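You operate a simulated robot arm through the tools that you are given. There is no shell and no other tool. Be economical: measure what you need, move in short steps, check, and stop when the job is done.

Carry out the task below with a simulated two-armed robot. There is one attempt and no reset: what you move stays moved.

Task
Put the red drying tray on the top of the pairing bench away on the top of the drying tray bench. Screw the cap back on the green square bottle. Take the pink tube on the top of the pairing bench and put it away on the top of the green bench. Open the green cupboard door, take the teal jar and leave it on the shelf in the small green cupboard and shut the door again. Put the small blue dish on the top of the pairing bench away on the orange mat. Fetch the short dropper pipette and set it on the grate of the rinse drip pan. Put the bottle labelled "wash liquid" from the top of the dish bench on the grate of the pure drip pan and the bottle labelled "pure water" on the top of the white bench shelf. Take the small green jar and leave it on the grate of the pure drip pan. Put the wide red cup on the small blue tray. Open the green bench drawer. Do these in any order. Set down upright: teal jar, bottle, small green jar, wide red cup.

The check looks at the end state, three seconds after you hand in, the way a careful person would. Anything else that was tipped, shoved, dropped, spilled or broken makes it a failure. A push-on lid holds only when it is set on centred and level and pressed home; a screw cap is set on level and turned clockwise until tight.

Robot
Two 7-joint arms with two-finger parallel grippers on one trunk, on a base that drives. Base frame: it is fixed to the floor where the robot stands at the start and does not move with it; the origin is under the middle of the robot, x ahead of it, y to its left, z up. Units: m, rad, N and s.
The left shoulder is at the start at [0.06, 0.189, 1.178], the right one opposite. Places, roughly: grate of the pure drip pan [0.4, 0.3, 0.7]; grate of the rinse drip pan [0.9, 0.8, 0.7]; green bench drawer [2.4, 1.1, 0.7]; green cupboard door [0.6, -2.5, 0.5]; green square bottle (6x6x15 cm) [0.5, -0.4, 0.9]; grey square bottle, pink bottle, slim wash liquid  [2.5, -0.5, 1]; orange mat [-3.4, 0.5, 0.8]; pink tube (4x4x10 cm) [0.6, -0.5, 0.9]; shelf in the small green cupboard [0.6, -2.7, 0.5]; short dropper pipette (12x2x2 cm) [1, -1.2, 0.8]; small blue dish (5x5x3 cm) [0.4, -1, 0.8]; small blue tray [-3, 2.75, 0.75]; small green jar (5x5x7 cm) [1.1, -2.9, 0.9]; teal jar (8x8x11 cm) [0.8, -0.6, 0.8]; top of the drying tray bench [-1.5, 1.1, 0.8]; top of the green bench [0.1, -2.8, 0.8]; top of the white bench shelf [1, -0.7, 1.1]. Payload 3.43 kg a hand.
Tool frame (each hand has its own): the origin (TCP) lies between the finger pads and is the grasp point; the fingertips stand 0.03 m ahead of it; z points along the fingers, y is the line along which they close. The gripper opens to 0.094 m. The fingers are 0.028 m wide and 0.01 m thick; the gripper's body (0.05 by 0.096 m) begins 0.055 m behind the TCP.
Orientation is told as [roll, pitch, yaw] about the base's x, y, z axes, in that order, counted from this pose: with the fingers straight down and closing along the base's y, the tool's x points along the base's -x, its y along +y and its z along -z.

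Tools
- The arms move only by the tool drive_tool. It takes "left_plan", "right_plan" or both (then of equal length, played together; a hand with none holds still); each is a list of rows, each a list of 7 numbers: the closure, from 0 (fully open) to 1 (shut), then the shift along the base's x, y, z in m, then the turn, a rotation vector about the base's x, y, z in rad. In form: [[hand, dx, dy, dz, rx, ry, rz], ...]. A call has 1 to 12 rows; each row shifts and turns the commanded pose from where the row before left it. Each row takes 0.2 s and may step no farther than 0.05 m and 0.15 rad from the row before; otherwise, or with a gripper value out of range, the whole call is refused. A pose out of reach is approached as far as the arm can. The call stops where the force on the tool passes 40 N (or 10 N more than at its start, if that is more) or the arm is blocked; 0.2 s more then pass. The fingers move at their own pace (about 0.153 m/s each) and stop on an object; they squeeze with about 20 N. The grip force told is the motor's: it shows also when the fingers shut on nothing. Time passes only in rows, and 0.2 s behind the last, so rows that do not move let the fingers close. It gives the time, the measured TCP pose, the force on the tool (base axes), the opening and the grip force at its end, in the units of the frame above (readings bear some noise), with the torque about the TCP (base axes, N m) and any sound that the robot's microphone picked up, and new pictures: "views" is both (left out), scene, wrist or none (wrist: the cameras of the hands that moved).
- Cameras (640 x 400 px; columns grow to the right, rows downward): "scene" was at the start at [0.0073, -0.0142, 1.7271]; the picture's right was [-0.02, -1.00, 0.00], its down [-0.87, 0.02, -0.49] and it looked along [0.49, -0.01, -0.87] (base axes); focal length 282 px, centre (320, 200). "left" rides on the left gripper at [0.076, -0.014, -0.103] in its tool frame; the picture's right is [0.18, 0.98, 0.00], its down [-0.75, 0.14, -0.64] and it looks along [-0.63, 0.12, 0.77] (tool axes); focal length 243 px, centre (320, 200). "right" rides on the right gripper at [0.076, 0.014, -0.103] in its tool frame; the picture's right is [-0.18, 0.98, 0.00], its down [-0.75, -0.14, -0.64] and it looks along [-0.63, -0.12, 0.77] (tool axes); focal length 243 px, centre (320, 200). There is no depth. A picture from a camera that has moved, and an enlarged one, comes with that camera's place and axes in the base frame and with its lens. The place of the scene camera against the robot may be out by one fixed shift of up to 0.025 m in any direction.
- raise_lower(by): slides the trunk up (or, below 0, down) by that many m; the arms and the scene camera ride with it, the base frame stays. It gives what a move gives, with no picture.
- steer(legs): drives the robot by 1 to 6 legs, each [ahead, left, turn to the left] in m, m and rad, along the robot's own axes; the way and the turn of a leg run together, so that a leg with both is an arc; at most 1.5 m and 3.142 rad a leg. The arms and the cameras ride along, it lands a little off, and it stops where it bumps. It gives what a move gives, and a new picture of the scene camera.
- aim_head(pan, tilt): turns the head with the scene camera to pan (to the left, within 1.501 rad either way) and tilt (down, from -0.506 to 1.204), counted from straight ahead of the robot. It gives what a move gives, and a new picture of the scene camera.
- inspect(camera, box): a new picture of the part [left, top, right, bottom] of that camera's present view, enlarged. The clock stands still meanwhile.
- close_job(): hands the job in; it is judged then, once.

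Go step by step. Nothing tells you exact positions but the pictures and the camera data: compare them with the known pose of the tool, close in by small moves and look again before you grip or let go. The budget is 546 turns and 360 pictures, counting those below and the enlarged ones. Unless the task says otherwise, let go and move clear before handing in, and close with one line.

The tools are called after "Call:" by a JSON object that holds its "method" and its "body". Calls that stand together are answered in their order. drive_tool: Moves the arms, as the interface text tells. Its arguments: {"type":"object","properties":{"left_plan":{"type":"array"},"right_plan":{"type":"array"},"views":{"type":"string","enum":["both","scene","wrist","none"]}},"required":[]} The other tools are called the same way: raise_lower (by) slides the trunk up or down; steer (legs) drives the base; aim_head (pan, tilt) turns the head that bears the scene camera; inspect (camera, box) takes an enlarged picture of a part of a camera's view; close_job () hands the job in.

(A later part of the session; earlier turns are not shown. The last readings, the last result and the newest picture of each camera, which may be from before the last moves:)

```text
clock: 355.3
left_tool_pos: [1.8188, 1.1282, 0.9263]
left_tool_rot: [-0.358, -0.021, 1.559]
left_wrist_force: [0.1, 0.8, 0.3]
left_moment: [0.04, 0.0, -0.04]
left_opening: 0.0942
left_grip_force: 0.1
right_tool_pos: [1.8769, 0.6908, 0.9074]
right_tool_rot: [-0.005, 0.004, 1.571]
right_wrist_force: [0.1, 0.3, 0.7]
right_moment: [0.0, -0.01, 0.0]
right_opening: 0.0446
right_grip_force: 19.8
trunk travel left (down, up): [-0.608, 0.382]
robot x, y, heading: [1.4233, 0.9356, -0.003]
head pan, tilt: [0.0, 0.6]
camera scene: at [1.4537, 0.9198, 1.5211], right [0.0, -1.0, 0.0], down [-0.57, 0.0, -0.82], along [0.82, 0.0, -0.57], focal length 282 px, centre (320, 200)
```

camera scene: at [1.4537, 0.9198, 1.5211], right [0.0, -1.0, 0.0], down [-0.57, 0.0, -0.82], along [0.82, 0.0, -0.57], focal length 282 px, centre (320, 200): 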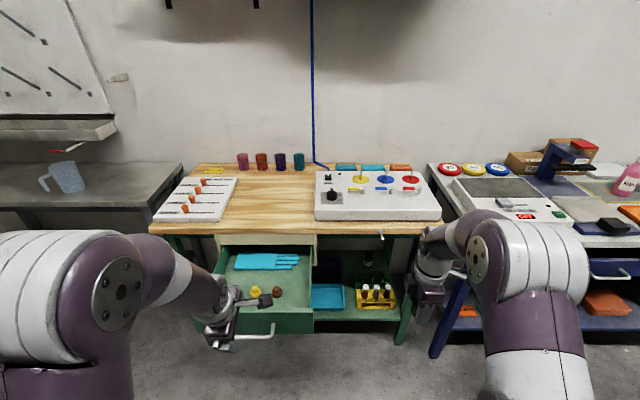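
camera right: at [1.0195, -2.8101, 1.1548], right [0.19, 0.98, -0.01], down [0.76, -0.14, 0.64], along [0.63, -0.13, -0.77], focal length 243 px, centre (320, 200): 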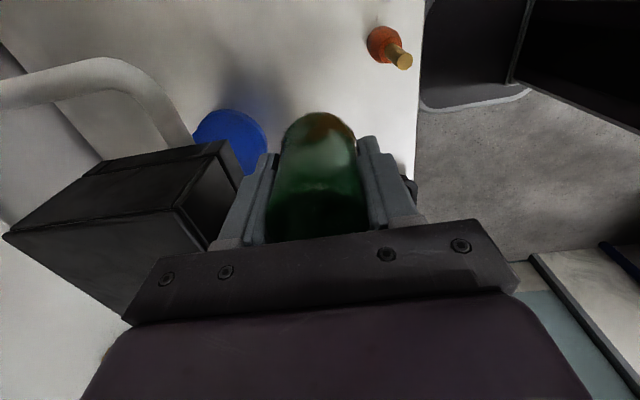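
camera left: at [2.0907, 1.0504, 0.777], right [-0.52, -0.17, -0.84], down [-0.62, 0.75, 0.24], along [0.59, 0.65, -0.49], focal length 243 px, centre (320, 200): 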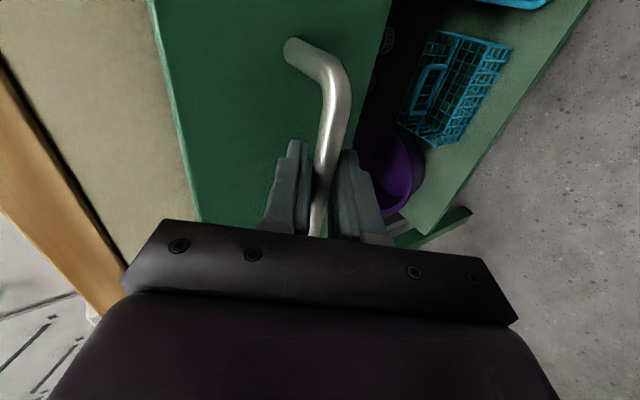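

Call:
{"method": "drive_tool", "body": {"left_plan": [[0, 0, 0, 0, 0, 0.12, 0], [0, 0, 0, 0, 0, 0.12, 0], [0, 0, 0, 0, 0, 0.11, 0], [0, 0, 0, 0, 0, 0, -0.15], [0, 0, 0, 0, 0, 0, -0.15], [0, 0, 0, 0, 0, 0, -0.15], [0, 0, 0, 0, 0, 0, -0.15], [0, 0, 0, 0, 0, 0, -0.15], [0, 0, 0, 0, 0, 0, -0.15], [0, 0, 0, 0, 0, 0, -0.15], [0, 0, 0, 0, 0, 0, -0.15]], "views": "none"}}

Call:
{"method": "raise_lower", "body": {"by": 0.34}}

Call:
{"method": "drive_tool", "body": {"left_plan": [[0, 0, 0, 0, 0, 0, -0.15], [0, 0, 0, 0, 0, 0, -0.15], [0, 0, 0, 0, 0, 0, -0.06]], "views": "none"}}

Call:
{"method": "steer", "body": {"legs": [[0.1, -0.75, 0], [0, -0.6, 0]]}}

Call:
{"method": "aim_head", "body": {"pan": 0.0, "tilt": 0.4}}

```text
clock: 357.7
left_tool_pos: [1.8201, 1.1275, 0.926]
left_tool_rot: [-0.011, -0.017, 0.351]
left_wrist_force: [-0.3, -0.9, 0.6]
left_moment: [-0.01, -0.02, 0.01]
left_opening: 0.094
left_grip_force: 0.0
right_tool_pos: [1.8765, 0.6908, 0.9073]
right_tool_rot: [-0.005, 0.003, 1.572]
right_wrist_force: [0.2, 0.2, -0.1]
right_moment: [-0.02, 0.02, -0.02]
right_opening: 0.0447
right_grip_force: 19.8
trunk travel left (down, up): [-0.608, 0.382]
robot x, y, heading: [1.4227, 0.9338, -0.001]
head pan, tilt: [0.0, 0.6]
```

```text
clock: 361.0
left_tool_pos: [1.8188, 1.1287, 1.266]
left_tool_rot: [-0.011, -0.015, 0.353]
left_wrist_force: [-0.2, -0.5, -0.6]
left_moment: [-0.02, 0.0, 0.02]
left_opening: 0.0939
left_grip_force: 0.1
right_tool_pos: [1.8781, 0.6903, 1.2478]
right_tool_rot: [-0.005, 0.004, 1.571]
right_wrist_force: [-0.2, 0.6, 0.0]
right_moment: [-0.01, -0.01, 0.02]
right_opening: 0.0444
right_grip_force: 19.3
trunk travel left (down, up): [-0.948, 0.042]
robot x, y, heading: [1.4242, 0.9369, 0.001]
head pan, tilt: [0.0, 0.6]
```

```text
clock: 361.8
left_tool_pos: [1.8198, 1.1262, 1.2661]
left_tool_rot: [-0.011, -0.017, -0.008]
left_wrist_force: [-1.2, -0.7, 0.2]
left_moment: [0.01, -0.01, 0.02]
left_opening: 0.0939
left_grip_force: 0.1
right_tool_pos: [1.8765, 0.6911, 1.248]
right_tool_rot: [-0.006, 0.006, 1.571]
right_wrist_force: [0.4, 0.6, -0.3]
right_moment: [-0.04, 0.02, -0.02]
right_opening: 0.0447
right_grip_force: 19.6
trunk travel left (down, up): [-0.948, 0.042]
robot x, y, heading: [1.4262, 0.9338, -0.0]
head pan, tilt: [0.0, 0.6]
```

```text
clock: 368.9
left_tool_pos: [1.9257, -0.2094, 1.2653]
left_tool_rot: [-0.009, -0.016, -0.007]
left_wrist_force: [-0.1, 0.6, -0.2]
left_moment: [-0.01, 0.01, -0.04]
left_opening: 0.0939
left_grip_force: 0.0
right_tool_pos: [1.9823, -0.6485, 1.2477]
right_tool_rot: [-0.005, 0.004, 1.57]
right_wrist_force: [0.3, -0.3, -0.6]
right_moment: [-0.04, 0.01, -0.02]
right_opening: 0.0444
right_grip_force: 20.2
trunk travel left (down, up): [-0.948, 0.042]
robot x, y, heading: [1.5297, -0.4049, -0.005]
head pan, tilt: [0.0, 0.6]
camera scene: at [1.5596, -0.4175, 1.8611], right [0.0, -1.0, 0.0], down [-0.57, 0.0, -0.82], along [0.82, 0.0, -0.57], focal length 282 px, centre (320, 200)
```

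scene: 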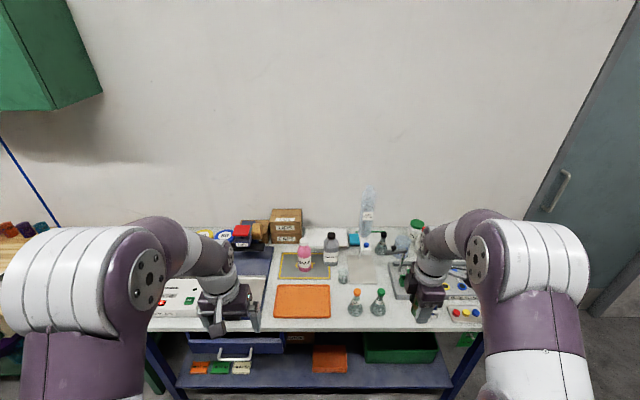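

```text
clock: 369.6
left_tool_pos: [1.9255, -0.2125, 1.2658]
left_tool_rot: [-0.011, -0.016, -0.006]
left_wrist_force: [0.6, 0.2, 0.0]
left_moment: [0.0, 0.0, 0.03]
left_opening: 0.094
left_grip_force: 0.0
right_tool_pos: [1.9834, -0.6477, 1.2468]
right_tool_rot: [-0.004, 0.004, 1.57]
right_wrist_force: [-0.2, 1.1, 0.1]
right_moment: [0.02, -0.02, -0.02]
right_opening: 0.0445
right_grip_force: 20.1
trunk travel left (down, up): [-0.948, 0.042]
robot x, y, heading: [1.5294, -0.4069, 0.005]
head pan, tilt: [0.0, 0.4]
camera scene: at [1.5638, -0.4197, 1.8793], right [0.0, -1.0, 0.0], down [-0.39, 0.0, -0.92], along [0.92, 0.0, -0.39], focal length 282 px, centre (320, 200)
```

scene: 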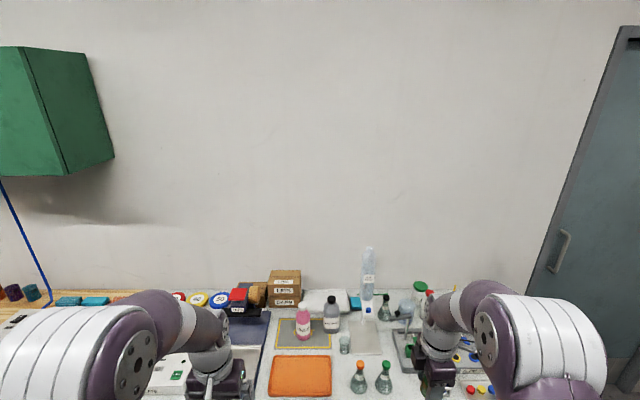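

Call:
{"method": "inspect", "body": {"camera": "scene", "box": [260, 240, 440, 352]}}

Call:
{"method": "inspect", "body": {"camera": "scene", "box": [280, 285, 360, 335]}}

```text
3.56 times, centred on (350, 296) of scene
camera zoom: at [1.5638, -0.4197, 1.8793], right [0.0, -1.0, 0.0], down [-0.39, 0.0, -0.92], along [0.92, 0.0, -0.39], focal length 1004 px, centre (213, -141)
```

zoom: 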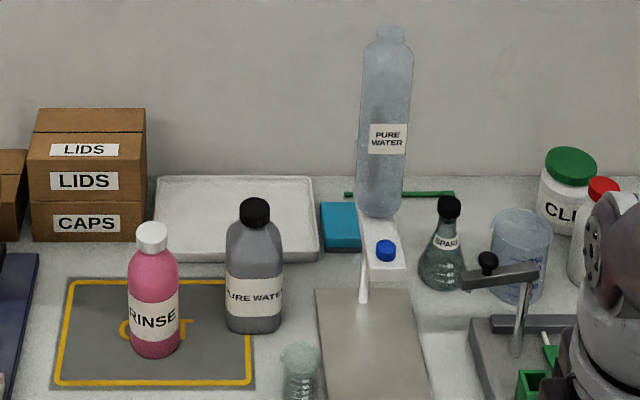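

```text
8.00 times, centred on (320, 310) of scene
camera zoom: at [1.5638, -0.4197, 1.8793], right [0.0, -1.0, 0.0], down [-0.39, 0.0, -0.92], along [0.92, 0.0, -0.39], focal length 2260 px, centre (320, -680)
```

zoom: 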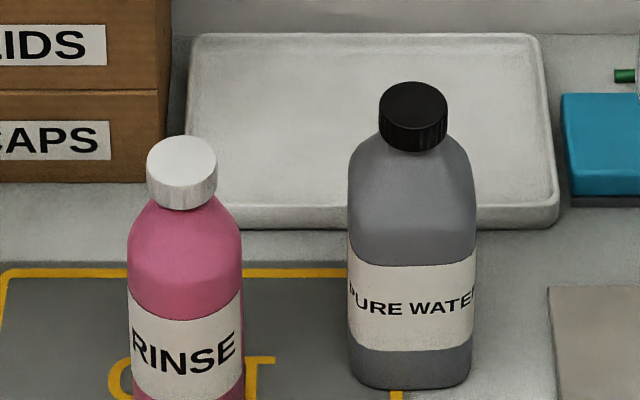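

Call:
{"method": "steer", "body": {"legs": [[0, -0.22, 0]]}}

Call:
{"method": "inspect", "body": {"camera": "scene", "box": [220, 240, 460, 390]}}

```text
clock: 371.3
left_tool_pos: [1.9258, -0.4269, 1.266]
left_tool_rot: [-0.012, -0.014, -0.006]
left_wrist_force: [-0.4, 0.0, 0.1]
left_moment: [-0.04, -0.02, 0.02]
left_opening: 0.0938
left_grip_force: 0.1
right_tool_pos: [1.9826, -0.8646, 1.2484]
right_tool_rot: [-0.006, 0.005, 1.57]
right_wrist_force: [0.8, 0.4, -1.0]
right_moment: [-0.04, 0.02, 0.02]
right_opening: 0.0446
right_grip_force: 20.2
trunk travel left (down, up): [-0.948, 0.042]
robot x, y, heading: [1.5327, -0.6267, -0.003]
head pan, tilt: [0.0, 0.4]
camera scene: at [1.5639, -0.6331, 1.8793], right [0.0, -1.0, 0.0], down [-0.39, 0.0, -0.92], along [0.92, 0.0, -0.39], focal length 282 px, centre (320, 200)
```

scene: 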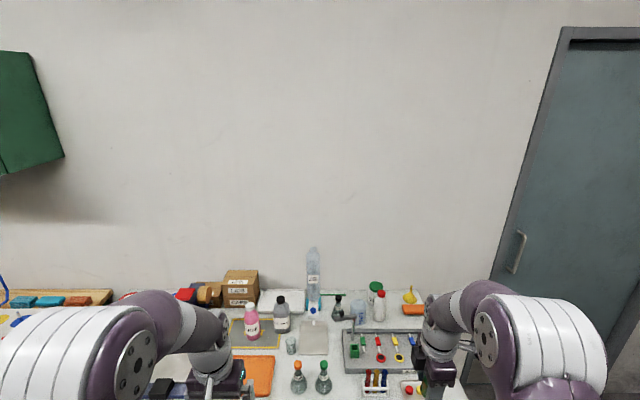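

```text
2.67 times, centred on (340, 315) of scene
camera zoom: at [1.5639, -0.6331, 1.8793], right [0.0, -1.0, 0.0], down [-0.39, 0.0, -0.92], along [0.92, 0.0, -0.39], focal length 753 px, centre (267, -107)
```

zoom: 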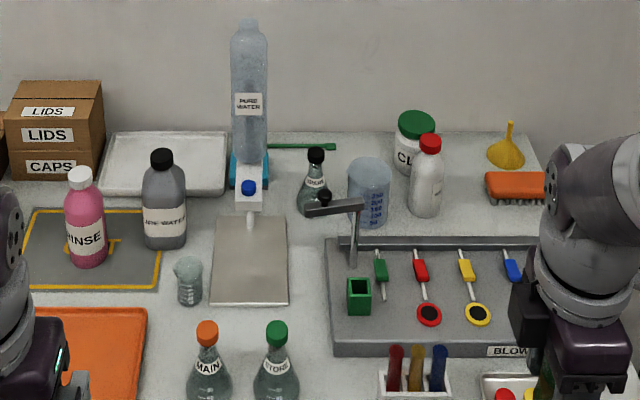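

Call:
{"method": "inspect", "body": {"camera": "scene", "box": [350, 280, 406, 325]}}

Call:
{"method": "inspect", "body": {"camera": "scene", "box": [236, 286, 332, 346]}}

```text
8.89 times, centred on (378, 302) of scene
camera zoom: at [1.5639, -0.6331, 1.8793], right [0.0, -1.0, 0.0], down [-0.39, 0.0, -0.92], along [0.92, 0.0, -0.39], focal length 2511 px, centre (-196, -711)
```

zoom: 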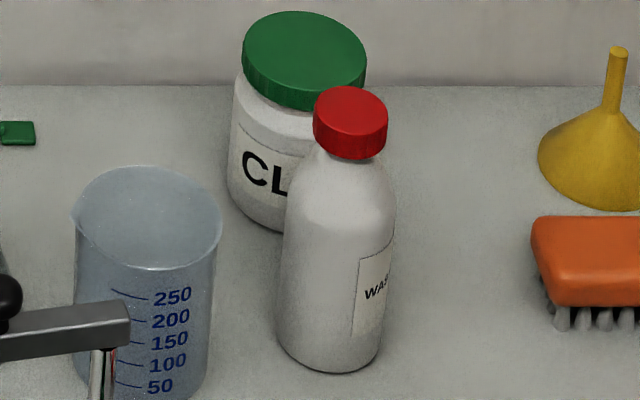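

```text
6.67 times, centred on (284, 316) of scene
camera zoom: at [1.5639, -0.6331, 1.8793], right [0.0, -1.0, 0.0], down [-0.39, 0.0, -0.92], along [0.92, 0.0, -0.39], focal length 1883 px, centre (560, -573)
```

zoom: 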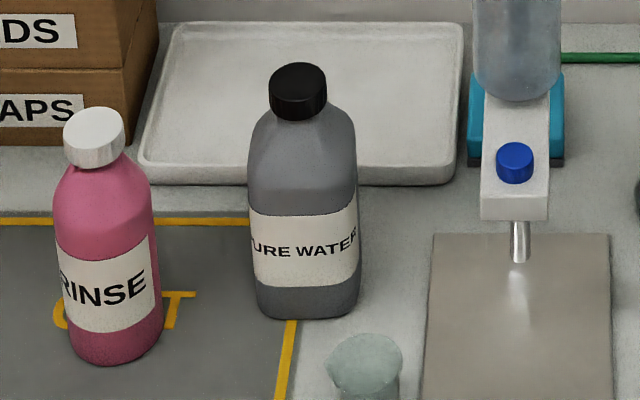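

The white red-capped slim bottle reads "WAS…" (wash liquid), the grey square one "PURE WATER". I go for the grey bottle with the left hand.

Call:
{"method": "steer", "body": {"legs": [[0.38, -0.04, 0]]}}

Call:
{"method": "drive_tool", "body": {"left_plan": [[0, 0.04, 0, -0.01, 0.01, 0.015, 0], [0, 0.04, 0, -0.02, 0, 0, 0], [0, 0.04, 0, -0.02, 0, 0, 0]], "views": "wrist"}}

```text
clock: 373.7
left_tool_pos: [2.3018, -0.4682, 1.2658]
left_tool_rot: [-0.011, -0.019, -0.005]
left_wrist_force: [0.2, 0.2, -0.2]
left_moment: [0.02, -0.04, -0.02]
left_opening: 0.0941
left_grip_force: 0.0
right_tool_pos: [2.3613, -0.9049, 1.2482]
right_tool_rot: [-0.006, 0.003, 1.572]
right_wrist_force: [-0.2, 0.8, -0.1]
right_moment: [-0.01, 0.02, 0.0]
right_opening: 0.0446
right_grip_force: 19.9
trunk travel left (down, up): [-0.948, 0.042]
robot x, y, heading: [1.9098, -0.6642, 0.002]
head pan, tilt: [0.0, 0.4]
camera scene: at [1.94, -0.6761, 1.8794], right [0.0, -1.0, 0.0], down [-0.39, 0.0, -0.92], along [0.92, 0.0, -0.39], focal length 282 px, centre (320, 200)
```

scene: 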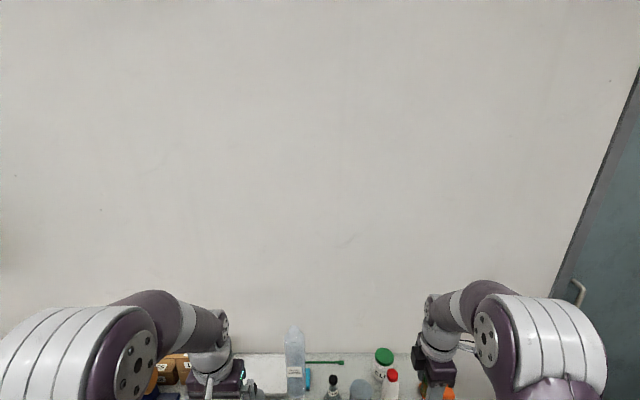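

```text
clock: 374.5
left_tool_pos: [2.4263, -0.4678, 1.2166]
left_tool_rot: [0.0, 0.001, -0.004]
left_wrist_force: [0.1, -0.2, 0.5]
left_moment: [0.04, 0.01, 0.03]
left_opening: 0.0941
left_grip_force: 0.1
right_tool_pos: [2.3635, -0.9046, 1.2468]
right_tool_rot: [-0.004, 0.005, 1.573]
right_wrist_force: [0.7, -0.3, -0.7]
right_moment: [-0.02, 0.03, 0.01]
right_opening: 0.0445
right_grip_force: 20.1
trunk travel left (down, up): [-0.948, 0.042]
robot x, y, heading: [1.9058, -0.6627, 0.003]
head pan, tilt: [0.0, 0.4]
camera left: at [2.35, -0.4812, 1.3174], right [-0.18, 0.98, 0.0], down [0.75, 0.14, 0.64], along [0.63, 0.11, -0.77], focal length 243 px, centre (320, 200)
```

left: 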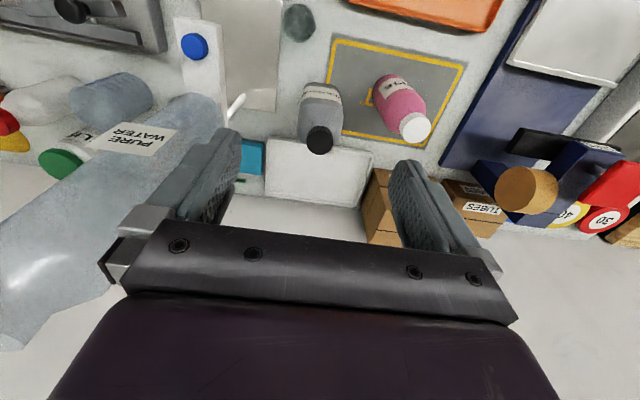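

Call:
{"method": "drive_tool", "body": {"left_plan": [[0, 0.03, 0.004, -0.035, 0, 0, 0], [0, 0.029, 0.004, -0.03, 0, 0, 0], [0, 0, 0, -0.045, 0, 0, 0], [0, 0, 0, -0.03, 0, 0, 0]], "views": "wrist"}}

```text
clock: 375.5
left_tool_pos: [2.4839, -0.4624, 1.0762]
left_tool_rot: [0.002, -0.001, -0.004]
left_wrist_force: [-0.3, 0.8, 0.2]
left_moment: [0.01, 0.01, -0.03]
left_opening: 0.0939
left_grip_force: 0.1
right_tool_pos: [2.3617, -0.9038, 1.2481]
right_tool_rot: [-0.005, 0.003, 1.571]
right_wrist_force: [0.4, -0.9, -0.3]
right_moment: [0.06, 0.01, 0.04]
right_opening: 0.0445
right_grip_force: 20.3
trunk travel left (down, up): [-0.948, 0.042]
robot x, y, heading: [1.9109, -0.6673, 0.002]
head pan, tilt: [0.0, 0.4]
camera left: at [2.4069, -0.4746, 1.178], right [-0.18, 0.98, 0.0], down [0.75, 0.14, 0.64], along [0.63, 0.11, -0.77], focal length 243 px, centre (320, 200)
```

left: 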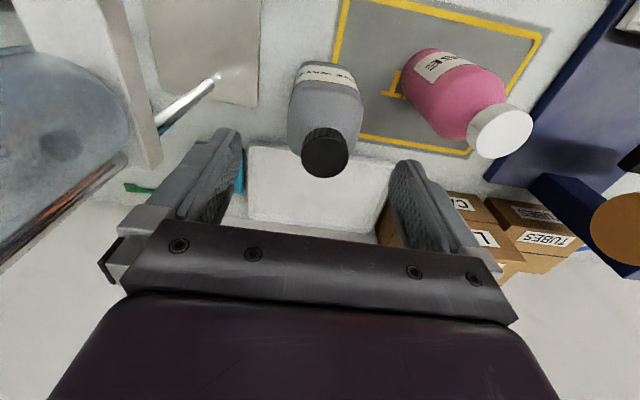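

Call:
{"method": "drive_tool", "body": {"left_plan": [[0, 0.001, 0.005, -0.045, 0, 0, 0], [0, 0, 0, -0.043, 0, 0, 0], [0.4, 0, 0, 0, 0, 0, 0], [1, 0, 0, 0, 0, 0, 0], [1, 0, 0, 0, 0, 0, 0], [1, 0, 0, 0, 0, 0, 0]], "views": "wrist"}}

```text
clock: 376.9
left_tool_pos: [2.4833, -0.4553, 0.9865]
left_tool_rot: [0.001, -0.002, -0.006]
left_wrist_force: [0.3, 0.2, 0.1]
left_moment: [0.01, 0.09, -0.02]
left_opening: 0.0679
left_grip_force: 19.9
right_tool_pos: [2.3613, -0.9043, 1.247]
right_tool_rot: [-0.005, 0.004, 1.573]
right_wrist_force: [0.4, 0.0, 0.1]
right_moment: [0.03, 0.01, -0.01]
right_opening: 0.0446
right_grip_force: 19.7
trunk travel left (down, up): [-0.948, 0.042]
robot x, y, heading: [1.9095, -0.6648, 0.007]
head pan, tilt: [0.0, 0.4]
camera left: at [2.4068, -0.4683, 1.089], right [-0.18, 0.98, 0.0], down [0.75, 0.14, 0.64], along [0.63, 0.11, -0.77], focal length 243 px, centre (320, 200)
```

left: 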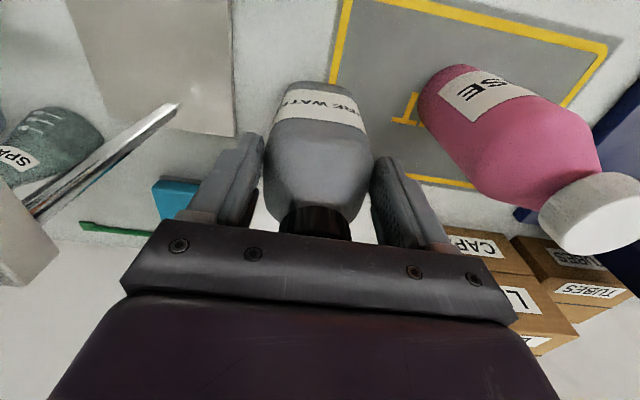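

Call:
{"method": "drive_tool", "body": {"left_plan": [[1, 0, 0, 0.03, 0, 0, 0], [1, 0, 0, 0.045, 0, 0, 0], [1, 0, 0, 0.045, 0, 0, 0], [1, -0.01, 0, 0.045, 0, 0, 0], [1, -0.02, 0, 0.045, 0, 0, 0], [1, -0.02, 0, 0.045, 0, 0, 0]], "views": "wrist"}}

Call:
{"method": "steer", "body": {"legs": [[-0.15, 0, 0], [0, 0, 1.571], [0, 0, 1.571]]}}

Call:
{"method": "aim_head", "body": {"pan": 0.0, "tilt": 0.55}}

```text
clock: 378.3
left_tool_pos: [2.4311, -0.4561, 1.2434]
left_tool_rot: [-0.001, -0.002, -0.005]
left_wrist_force: [-0.5, 0.0, -4.4]
left_moment: [0.0, 0.07, -0.02]
left_opening: 0.0679
left_grip_force: 20.0
right_tool_pos: [2.3602, -0.9051, 1.2485]
right_tool_rot: [-0.006, 0.003, 1.572]
right_wrist_force: [-0.2, -0.1, -0.4]
right_moment: [-0.01, -0.03, 0.02]
right_opening: 0.0447
right_grip_force: 20.0
trunk travel left (down, up): [-0.948, 0.042]
robot x, y, heading: [1.906, -0.6626, 0.005]
head pan, tilt: [0.0, 0.4]
camera left: at [2.3549, -0.4695, 1.3449], right [-0.18, 0.98, 0.0], down [0.75, 0.14, 0.64], along [0.63, 0.11, -0.77], focal length 243 px, centre (320, 200)
```

left: 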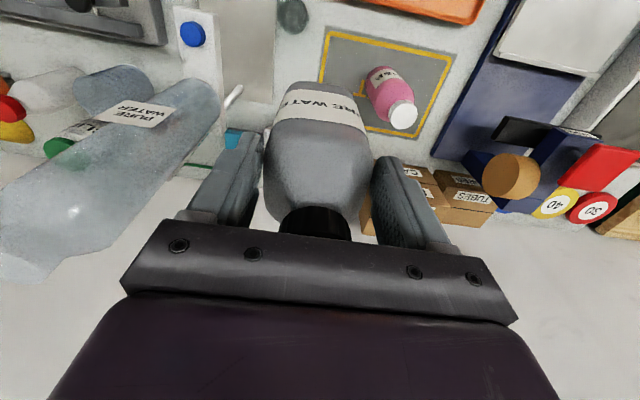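

```text
clock: 387.3
left_tool_pos: [1.2318, -0.8731, 1.2429]
left_tool_rot: [0.0, 0.0, 3.139]
left_wrist_force: [-0.2, 0.1, -4.7]
left_moment: [0.0, -0.08, -0.02]
left_opening: 0.0677
left_grip_force: 19.9
right_tool_pos: [1.3036, -0.4242, 1.2478]
right_tool_rot: [-0.005, 0.004, -1.568]
right_wrist_force: [0.5, 0.5, -0.7]
right_moment: [0.01, -0.02, 0.04]
right_opening: 0.0447
right_grip_force: 19.8
trunk travel left (down, up): [-0.948, 0.042]
robot x, y, heading: [1.7575, -0.6627, -3.13]
head pan, tilt: [0.0, 0.4]
camera scene: at [1.7257, -0.6773, 1.8793], right [-0.01, 1.0, 0.0], down [0.39, 0.0, -0.92], along [-0.92, 0.0, -0.39], focal length 282 px, centre (320, 200)
```

scene: 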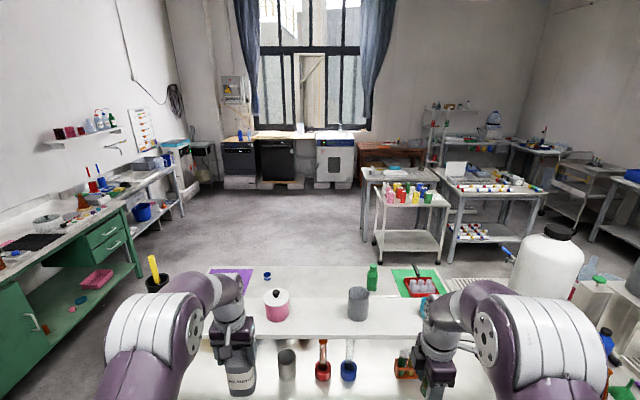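

```text
clock: 388.0
left_tool_pos: [1.2313, -0.8744, 1.2427]
left_tool_rot: [0.0, -0.001, 3.139]
left_wrist_force: [0.3, 0.4, -5.4]
left_moment: [0.01, -0.06, 0.01]
left_opening: 0.0677
left_grip_force: 19.9
right_tool_pos: [1.3037, -0.4242, 1.2479]
right_tool_rot: [-0.005, 0.004, -1.567]
right_wrist_force: [0.2, 0.0, -0.4]
right_moment: [-0.03, -0.01, -0.01]
right_opening: 0.0445
right_grip_force: 20.4
trunk travel left (down, up): [-0.948, 0.042]
robot x, y, heading: [1.7576, -0.6624, -3.139]
head pan, tilt: [0.0, 0.55]
camera scene: at [1.7286, -0.6776, 1.8656], right [-0.01, 1.0, 0.0], down [0.52, 0.0, -0.85], along [-0.85, 0.0, -0.52], focal length 282 px, centre (320, 200)
```

scene: 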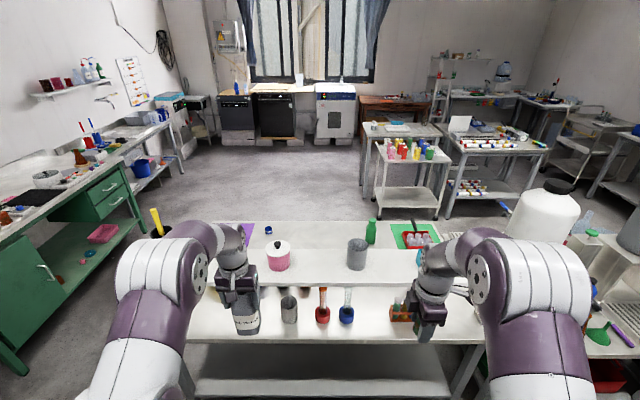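

Call:
{"method": "drive_tool", "body": {"left_plan": [[1, 0, 0, 0.03, 0, 0, 0], [1, 0, 0, 0.03, 0, 0, 0], [1, 0, 0, 0.01, 0, 0, 0], [1, 0, 0, 0.0, 0, 0, 0]], "right_plan": [[1, 0.035, 0, 0.02, 0, 0, 0], [1, 0.035, 0, 0.02, 0, 0, 0], [1, 0.035, 0, 0.02, 0, 0, 0], [1, 0.035, 0, 0.0, 0, 0, 0]], "views": "none"}}

Call:
{"method": "steer", "body": {"legs": [[0, -0.19, 0], [0.17, 0, 0]]}}

Call:
{"method": "inspect", "body": {"camera": "left", "box": [0, 0, 640, 400]}}

```text
clock: 389.0
left_tool_pos: [1.251, -0.8742, 1.2901]
left_tool_rot: [-0.001, -0.001, 3.138]
left_wrist_force: [-0.9, 0.0, -5.0]
left_moment: [-0.02, -0.09, -0.03]
left_opening: 0.0677
left_grip_force: 20.0
left hand out of reach, approached as far as the arm can: row 2, 3
right_tool_pos: [1.4438, -0.4239, 1.3078]
right_tool_rot: [-0.007, 0.004, -1.568]
right_wrist_force: [0.1, -0.3, -1.7]
right_moment: [-0.01, 0.04, -0.03]
right_opening: 0.0444
right_grip_force: 19.4
trunk travel left (down, up): [-0.948, 0.042]
robot x, y, heading: [1.7569, -0.6645, -3.137]
head pan, tilt: [0.0, 0.55]
```

```text
clock: 391.6
left_tool_pos: [1.0821, -0.6857, 1.2914]
left_tool_rot: [-0.001, -0.003, 3.139]
left_wrist_force: [1.2, 0.5, -4.0]
left_moment: [0.0, -0.09, 0.02]
left_opening: 0.0677
left_grip_force: 20.5
right_tool_pos: [1.2743, -0.2357, 1.3091]
right_tool_rot: [-0.008, 0.006, -1.565]
right_wrist_force: [0.5, 0.2, -1.1]
right_moment: [-0.02, 0.0, 0.0]
right_opening: 0.0447
right_grip_force: 19.3
trunk travel left (down, up): [-0.948, 0.042]
robot x, y, heading: [1.5875, -0.4737, -3.136]
head pan, tilt: [0.0, 0.55]
camera scene: at [1.5619, -0.4892, 1.8657], right [-0.01, 1.0, 0.0], down [0.52, 0.0, -0.85], along [-0.85, -0.01, -0.52], focal length 282 px, centre (320, 200)
```

scene: 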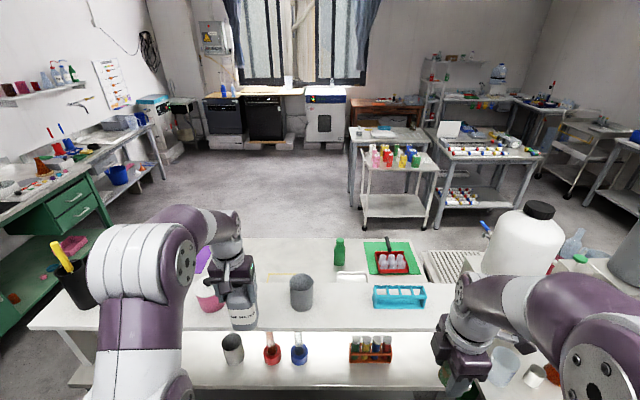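

```text
1.00 times, centred on (320, 200) of left
camera zoom: at [1.1581, -0.6713, 1.393], right [0.18, -0.98, 0.0], down [-0.75, -0.14, 0.64], along [-0.63, -0.12, -0.76], focal length 243 px, centre (320, 200)
```

zoom: 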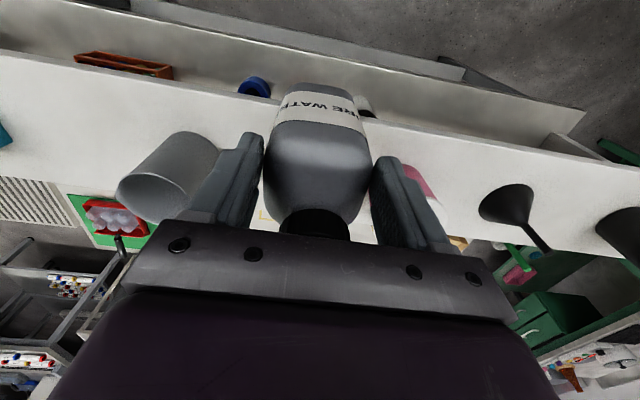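

Call:
{"method": "steer", "body": {"legs": [[0.115, 0, 0]]}}

Call:
{"method": "inspect", "body": {"camera": "left", "box": [0, 0, 640, 400]}}

```text
clock: 392.8
left_tool_pos: [0.9665, -0.6864, 1.2916]
left_tool_rot: [0.0, -0.002, 3.139]
left_wrist_force: [0.6, 0.1, -4.9]
left_moment: [-0.01, -0.02, 0.0]
left_opening: 0.0677
left_grip_force: 19.9
right_tool_pos: [1.1592, -0.2362, 1.3089]
right_tool_rot: [-0.008, 0.004, -1.563]
right_wrist_force: [0.4, 0.4, 0.0]
right_moment: [0.01, 0.01, 0.02]
right_opening: 0.0445
right_grip_force: 20.1
trunk travel left (down, up): [-0.948, 0.042]
robot x, y, heading: [1.4719, -0.4765, -3.132]
head pan, tilt: [0.0, 0.55]
camera scene: at [1.4469, -0.4897, 1.8657], right [-0.01, 1.0, 0.0], down [0.52, 0.0, -0.85], along [-0.85, -0.01, -0.52], focal length 282 px, centre (320, 200)
```

scene: 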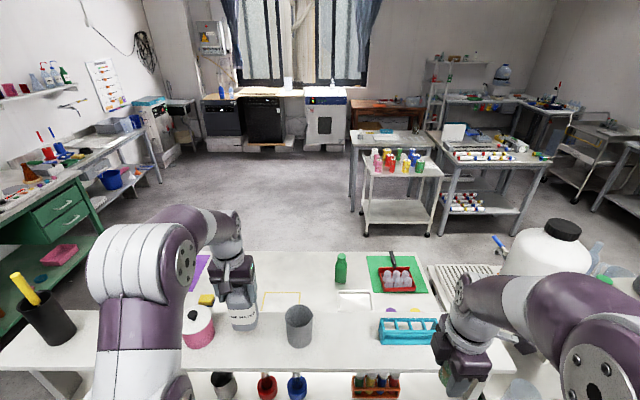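

```text
1.00 times, centred on (320, 200) of left
camera zoom: at [1.0433, -0.672, 1.3931], right [0.18, -0.98, 0.0], down [-0.75, -0.14, 0.64], along [-0.63, -0.12, -0.76], focal length 243 px, centre (320, 200)
```

zoom: 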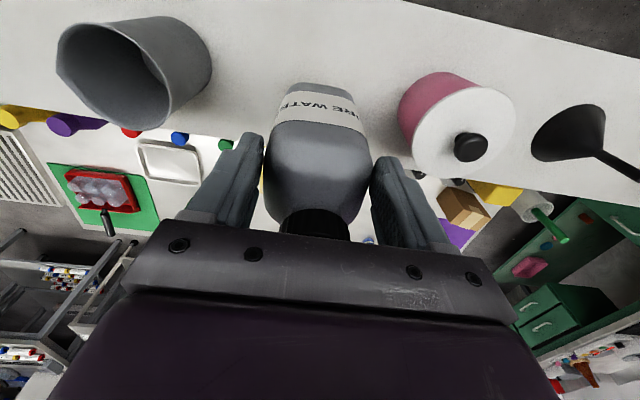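

Call:
{"method": "drive_tool", "body": {"left_plan": [[1, 0, 0, -0.015, 0, 0, 0], [1, 0, 0, -0.01, 0, 0, 0], [1, 0, 0, -0.006, 0, 0, 0], [1, 0, 0, -0.005, 0, 0, 0], [1, 0, 0, -0.005, 0, 0, 0], [1, 0, 0, -0.004, 0, 0, 0]], "views": "wrist"}}

```text
clock: 394.2
left_tool_pos: [0.9658, -0.6856, 1.2473]
left_tool_rot: [0.0, -0.005, 3.139]
left_wrist_force: [0.0, 0.0, 7.2]
left_moment: [0.08, -0.2, -0.01]
left_opening: 0.0678
left_grip_force: 20.1
right_tool_pos: [1.1586, -0.2366, 1.3083]
right_tool_rot: [-0.007, 0.003, -1.563]
right_wrist_force: [-0.1, 0.2, -0.4]
right_moment: [0.0, 0.02, 0.03]
right_opening: 0.0449
right_grip_force: 19.9
trunk travel left (down, up): [-0.948, 0.042]
robot x, y, heading: [1.4682, -0.4763, -3.134]
head pan, tilt: [0.0, 0.55]
camera left: at [1.0409, -0.6715, 1.3484], right [0.18, -0.98, 0.0], down [-0.75, -0.14, 0.65], along [-0.64, -0.12, -0.76], focal length 243 px, centre (320, 200)
```

left: 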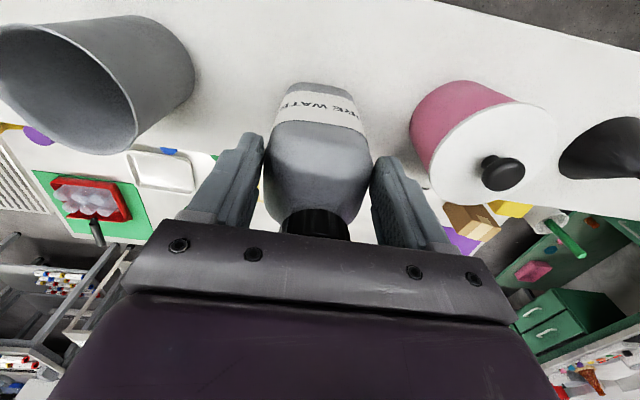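

Call:
{"method": "drive_tool", "body": {"left_plan": [[0.2, 0, 0, 0, 0, 0, 0], [0.05, 0, 0, 0, 0, 0, 0], [0.0, 0, 0, 0.02, 0, 0, 0], [0.0, 0, 0, 0.04, 0, 0, 0], [0.0, 0.0, 0, 0.04, 0, 0, 0]], "views": "wrist"}}

```text
clock: 395.4
left_tool_pos: [0.9913, -0.6852, 1.3112]
left_tool_rot: [0.0, -0.003, 3.142]
left_wrist_force: [0.6, 0.5, 0.0]
left_moment: [0.02, 0.05, -0.03]
left_opening: 0.0941
left_grip_force: 0.2
left hand out of reach, approached as far as the arm can: row 4, 5
right_tool_pos: [1.1592, -0.2366, 1.3073]
right_tool_rot: [-0.006, 0.005, -1.566]
right_wrist_force: [0.3, -0.1, -0.4]
right_moment: [-0.02, 0.0, 0.0]
right_opening: 0.0446
right_grip_force: 20.1
trunk travel left (down, up): [-0.948, 0.042]
robot x, y, heading: [1.4715, -0.4786, -3.137]
head pan, tilt: [0.0, 0.55]
camera left: at [1.0675, -0.6703, 1.4122], right [0.18, -0.98, 0.0], down [-0.75, -0.14, 0.64], along [-0.63, -0.12, -0.76], focal length 243 px, centre (320, 200)
```

left: 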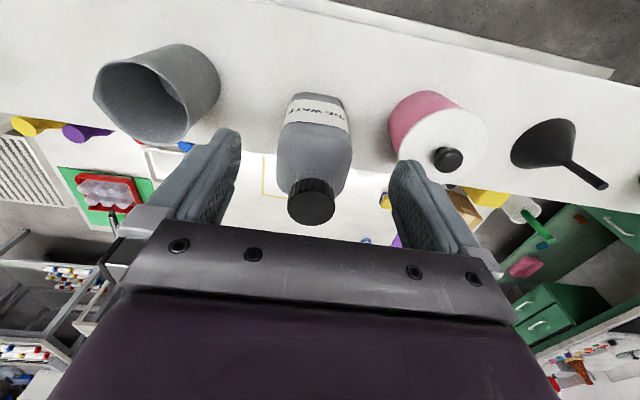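

Pure water is on the shelf. I back off and return for the wash liquid.

Call:
{"method": "steer", "body": {"legs": [[-0.32, 0, 0], [0, 0.3, 0], [0, 0, 1.571], [0, 0, 1.571]]}}

```text
clock: 406.9
left_tool_pos: [2.268, -0.5607, 1.3104]
left_tool_rot: [0.0, -0.002, 0.013]
left_wrist_force: [0.2, 1.0, -0.3]
left_moment: [0.0, -0.02, 0.01]
left_opening: 0.0938
left_grip_force: 0.0
right_tool_pos: [2.1064, -1.0122, 1.3063]
right_tool_rot: [-0.005, 0.004, 1.592]
right_wrist_force: [0.5, -0.5, -0.2]
right_moment: [-0.02, 0.0, 0.01]
right_opening: 0.0447
right_grip_force: 20.2
trunk travel left (down, up): [-0.948, 0.042]
robot x, y, heading: [1.7907, -0.7752, 0.021]
head pan, tilt: [0.0, 0.55]
camera scene: at [1.821, -0.788, 1.8656], right [0.02, -1.0, 0.0], down [-0.52, -0.01, -0.85], along [0.85, 0.02, -0.52], focal length 282 px, centre (320, 200)
```

scene: 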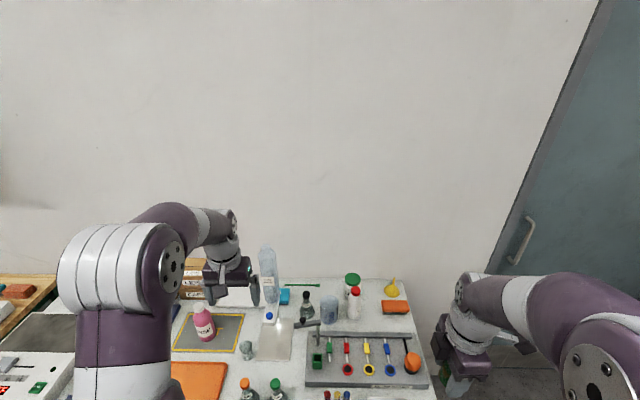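

Call:
{"method": "steer", "body": {"legs": [[0.0, -0.33, -0.021]]}}

Call:
{"method": "drive_tool", "body": {"left_plan": [[0.15, 0, 0, -0.02, 0, 0, 0.15], [0.15, 0, 0, -0.02, 0, 0, 0.15], [0.15, 0, 0, -0.02, 0, 0, 0.15], [0.15, 0, 0, 0, 0, 0, 0.15], [0.15, 0, 0, 0, 0, 0, 0.15]]}}

```text
clock: 409.1
left_tool_pos: [2.2758, -0.8984, 1.3095]
left_tool_rot: [-0.001, -0.002, -0.008]
left_wrist_force: [-0.4, 0.6, 0.0]
left_moment: [0.0, 0.02, 0.02]
left_opening: 0.0939
left_grip_force: 0.1
right_tool_pos: [2.1065, -1.3465, 1.3081]
right_tool_rot: [-0.007, 0.004, 1.57]
right_wrist_force: [0.1, 1.2, -0.5]
right_moment: [0.0, 0.01, -0.01]
right_opening: 0.0448
right_grip_force: 20.0
trunk travel left (down, up): [-0.948, 0.042]
robot x, y, heading: [1.7963, -1.1084, 0.004]
head pan, tilt: [0.0, 0.55]
camera scene: at [1.8248, -1.1154, 1.8656], right [0.0, -1.0, 0.0], down [-0.52, 0.0, -0.85], along [0.85, 0.0, -0.52], focal length 282 px, centre (320, 200)
```

scene: 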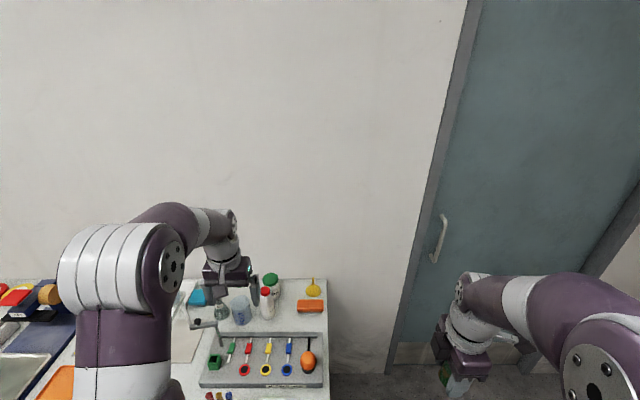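

```text
clock: 410.3
left_tool_pos: [2.2766, -0.9003, 1.249]
left_tool_rot: [-0.001, -0.002, 0.745]
left_wrist_force: [0.6, -0.1, 0.2]
left_moment: [-0.02, -0.01, 0.04]
left_opening: 0.0801
left_grip_force: 0.0
right_tool_pos: [2.107, -1.348, 1.309]
right_tool_rot: [-0.006, 0.002, 1.569]
right_wrist_force: [0.7, 0.3, -0.2]
right_moment: [-0.01, -0.01, -0.04]
right_opening: 0.0445
right_grip_force: 19.9
trunk travel left (down, up): [-0.948, 0.042]
robot x, y, heading: [1.7918, -1.1087, 0.004]
head pan, tilt: [0.0, 0.55]
camera scene: at [1.8247, -1.118, 1.8656], right [0.0, -1.0, 0.0], down [-0.52, 0.0, -0.85], along [0.85, 0.0, -0.52], focal length 282 px, centre (320, 200)
camera left: at [2.229, -0.9624, 1.351], right [-0.8, 0.6, 0.0], down [0.46, 0.61, 0.64], along [0.39, 0.51, -0.77], focal length 243 px, centre (320, 200)
```

scene: 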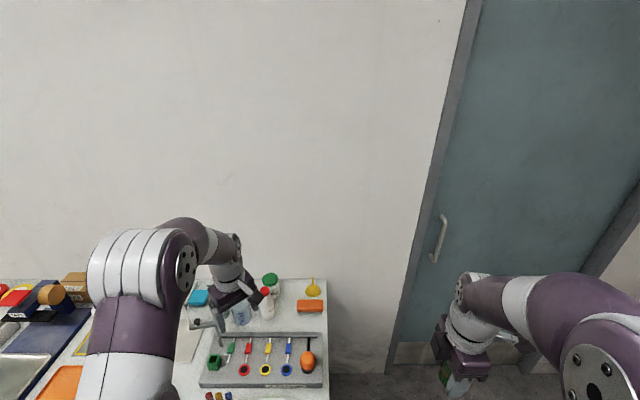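
left: 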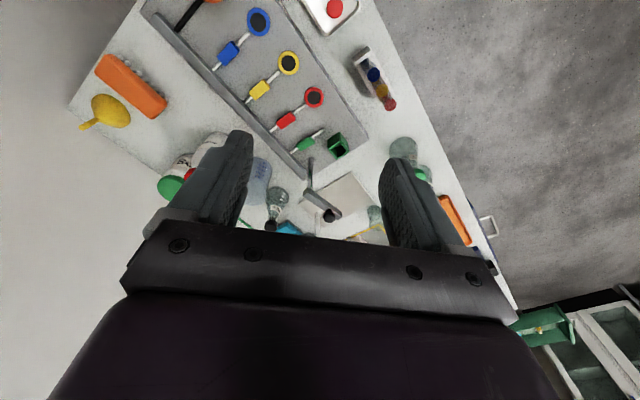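

Call:
{"method": "steer", "body": {"legs": [[0.17, 0, 0]]}}

Call:
{"method": "drive_tool", "body": {"left_plan": [[0.15, 0.035, -0.005, -0.02, 0, 0, 0], [0.15, 0.035, -0.005, -0.02, 0, 0, 0]], "views": "wrist"}}

```text
clock: 411.9
left_tool_pos: [2.4506, -0.9007, 1.2476]
left_tool_rot: [0.001, -0.001, 0.742]
left_wrist_force: [1.1, -0.6, -0.4]
left_moment: [0.02, 0.01, -0.01]
left_opening: 0.08
left_grip_force: 0.1
right_tool_pos: [2.2814, -1.3488, 1.307]
right_tool_rot: [-0.004, 0.004, 1.571]
right_wrist_force: [0.3, 0.0, -0.5]
right_moment: [0.01, 0.02, -0.01]
right_opening: 0.0445
right_grip_force: 20.1
trunk travel left (down, up): [-0.948, 0.042]
robot x, y, heading: [1.9655, -1.1107, 0.001]
head pan, tilt: [0.0, 0.55]
stopped in leg 1: the robot was blocked; the commanded pose is now the measured one
camera scene: at [2.0002, -1.1187, 1.8655], right [0.0, -1.0, 0.0], down [-0.52, 0.0, -0.85], along [0.85, 0.0, -0.52], focal length 282 px, centre (320, 200)
```

scene: 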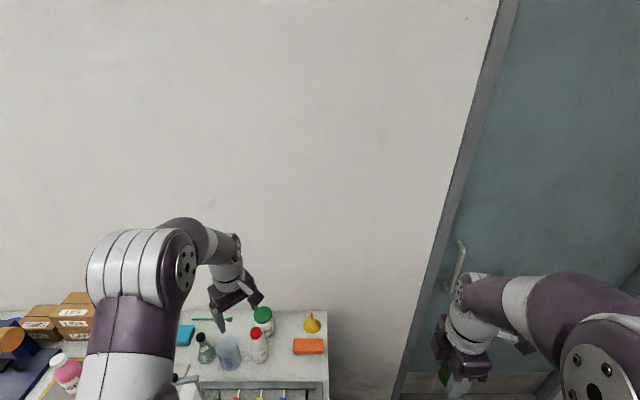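

```text
clock: 412.5
left_tool_pos: [2.5213, -0.9106, 1.2078]
left_tool_rot: [0.002, 0.001, 0.743]
left_wrist_force: [-0.2, -0.2, 0.9]
left_moment: [0.02, 0.04, -0.01]
left_opening: 0.0801
left_grip_force: 0.0
right_tool_pos: [2.2826, -1.3481, 1.3058]
right_tool_rot: [-0.002, 0.002, 1.572]
right_wrist_force: [0.3, -0.8, -0.6]
right_moment: [-0.02, 0.04, -0.01]
right_opening: 0.0446
right_grip_force: 20.4
trunk travel left (down, up): [-0.948, 0.042]
robot x, y, heading: [1.9608, -1.1068, 0.001]
head pan, tilt: [0.0, 0.55]
camera left: at [2.4736, -0.9729, 1.3091], right [-0.8, 0.6, 0.0], down [0.46, 0.61, 0.64], along [0.38, 0.51, -0.77], focal length 243 px, centre (320, 200)
```

left: 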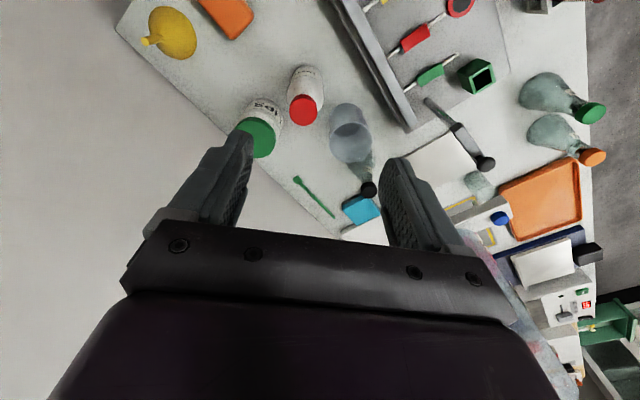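

Call:
{"method": "drive_tool", "body": {"left_plan": [[0.15, 0.003, 0.001, 0, 0, 0, -0.14], [0.15, 0.003, 0.001, 0, 0, 0, -0.14], [0.15, 0.003, 0.001, 0, 0, 0, -0.14], [0.15, 0.003, 0.001, 0, 0, 0, -0.14], [0.15, 0.003, 0.001, 0, 0, 0, -0.14], [0.15, 0.003, 0.001, 0, 0, 0, -0.14], [0.15, 0.003, 0.001, 0, 0, 0, -0.14], [0.15, 0.003, 0.001, 0, 0, 0, -0.14], [0.15, 0.003, 0.001, -0.03, 0, 0, -0.14], [0.15, 0.003, 0.001, -0.04, 0, 0, -0.14]], "views": "wrist"}}

```text
clock: 414.7
left_tool_pos: [2.5482, -0.9014, 1.1397]
left_tool_rot: [0.0, -0.002, -0.659]
left_wrist_force: [0.1, 0.8, -0.9]
left_moment: [0.01, -0.02, 0.01]
left_opening: 0.0797
left_grip_force: 0.1
right_tool_pos: [2.2787, -1.3479, 1.3073]
right_tool_rot: [-0.005, 0.003, 1.571]
right_wrist_force: [-0.6, -0.7, -1.2]
right_moment: [0.03, 0.03, 0.01]
right_opening: 0.0445
right_grip_force: 19.9
trunk travel left (down, up): [-0.948, 0.042]
robot x, y, heading: [1.9688, -1.1071, 0.002]
head pan, tilt: [0.0, 0.55]
camera left: at [2.479, -0.865, 1.2412], right [0.46, 0.89, 0.0], down [0.68, -0.35, 0.64], along [0.57, -0.29, -0.77], focal length 243 px, centre (320, 200)
```

left: 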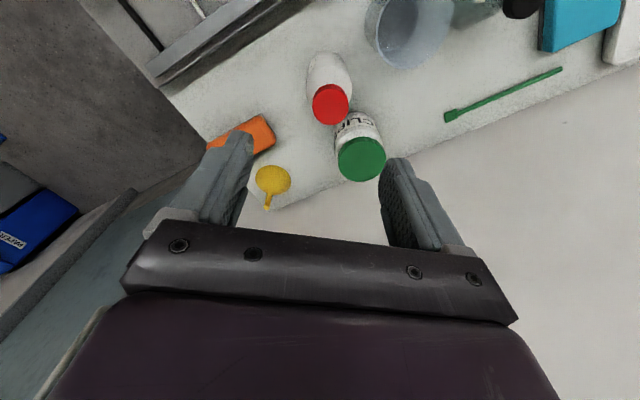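

Call:
{"method": "drive_tool", "body": {"left_plan": [[0.15, 0.003, 0.011, -0.04, 0, 0, 0], [0.15, 0, 0, -0.04, 0, 0, 0]], "views": "wrist"}}

```text
clock: 415.3
left_tool_pos: [2.5526, -0.8901, 1.0583]
left_tool_rot: [0.001, -0.003, -0.658]
left_wrist_force: [-0.4, 0.2, -0.4]
left_moment: [0.03, 0.01, 0.02]
left_opening: 0.08
left_grip_force: 0.1
right_tool_pos: [2.2789, -1.3491, 1.3074]
right_tool_rot: [-0.004, 0.006, 1.572]
right_wrist_force: [-0.4, 0.4, -0.9]
right_moment: [-0.01, 0.01, 0.03]
right_opening: 0.0447
right_grip_force: 20.1
trunk travel left (down, up): [-0.948, 0.042]
robot x, y, heading: [1.9665, -1.1081, -0.001]
head pan, tilt: [0.0, 0.55]
camera left: at [2.4818, -0.8541, 1.1602], right [0.46, 0.89, 0.0], down [0.68, -0.35, 0.64], along [0.57, -0.29, -0.77], focal length 243 px, centre (320, 200)
```

left: 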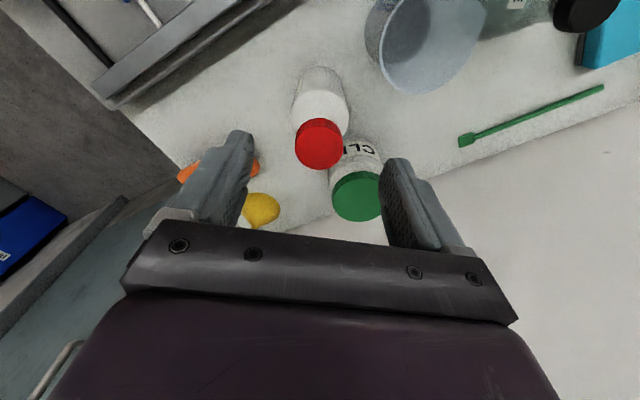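

Call:
{"method": "drive_tool", "body": {"left_plan": [[0.15, -0.002, 0.001, -0.04, 0, 0, 0], [0.15, 0, 0, -0.035, 0, 0, 0], [0.15, 0, 0, -0.02, 0, 0, 0], [0.5, 0, 0, 0, 0, 0, 0], [1, 0, 0, 0, 0, 0, 0], [1, 0, 0, 0, 0, 0, 0]], "views": "wrist"}}

```text
clock: 416.7
left_tool_pos: [2.5482, -0.8898, 0.9648]
left_tool_rot: [0.001, -0.003, -0.657]
left_wrist_force: [0.0, -0.3, 1.1]
left_moment: [-0.01, 0.08, 0.0]
left_opening: 0.0528
left_grip_force: 19.9
right_tool_pos: [2.2776, -1.3488, 1.3064]
right_tool_rot: [-0.006, 0.005, 1.57]
right_wrist_force: [-0.3, -0.4, -0.3]
right_moment: [-0.01, 0.05, -0.02]
right_opening: 0.0447
right_grip_force: 20.1
trunk travel left (down, up): [-0.948, 0.042]
robot x, y, heading: [1.9673, -1.1016, -0.002]
head pan, tilt: [0.0, 0.55]
camera left: at [2.4784, -0.8531, 1.0664], right [0.46, 0.89, 0.0], down [0.68, -0.35, 0.64], along [0.57, -0.29, -0.77], focal length 243 px, centre (320, 200)
```

left: 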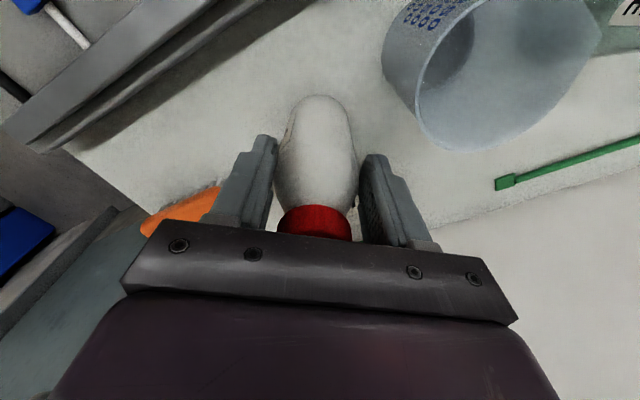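

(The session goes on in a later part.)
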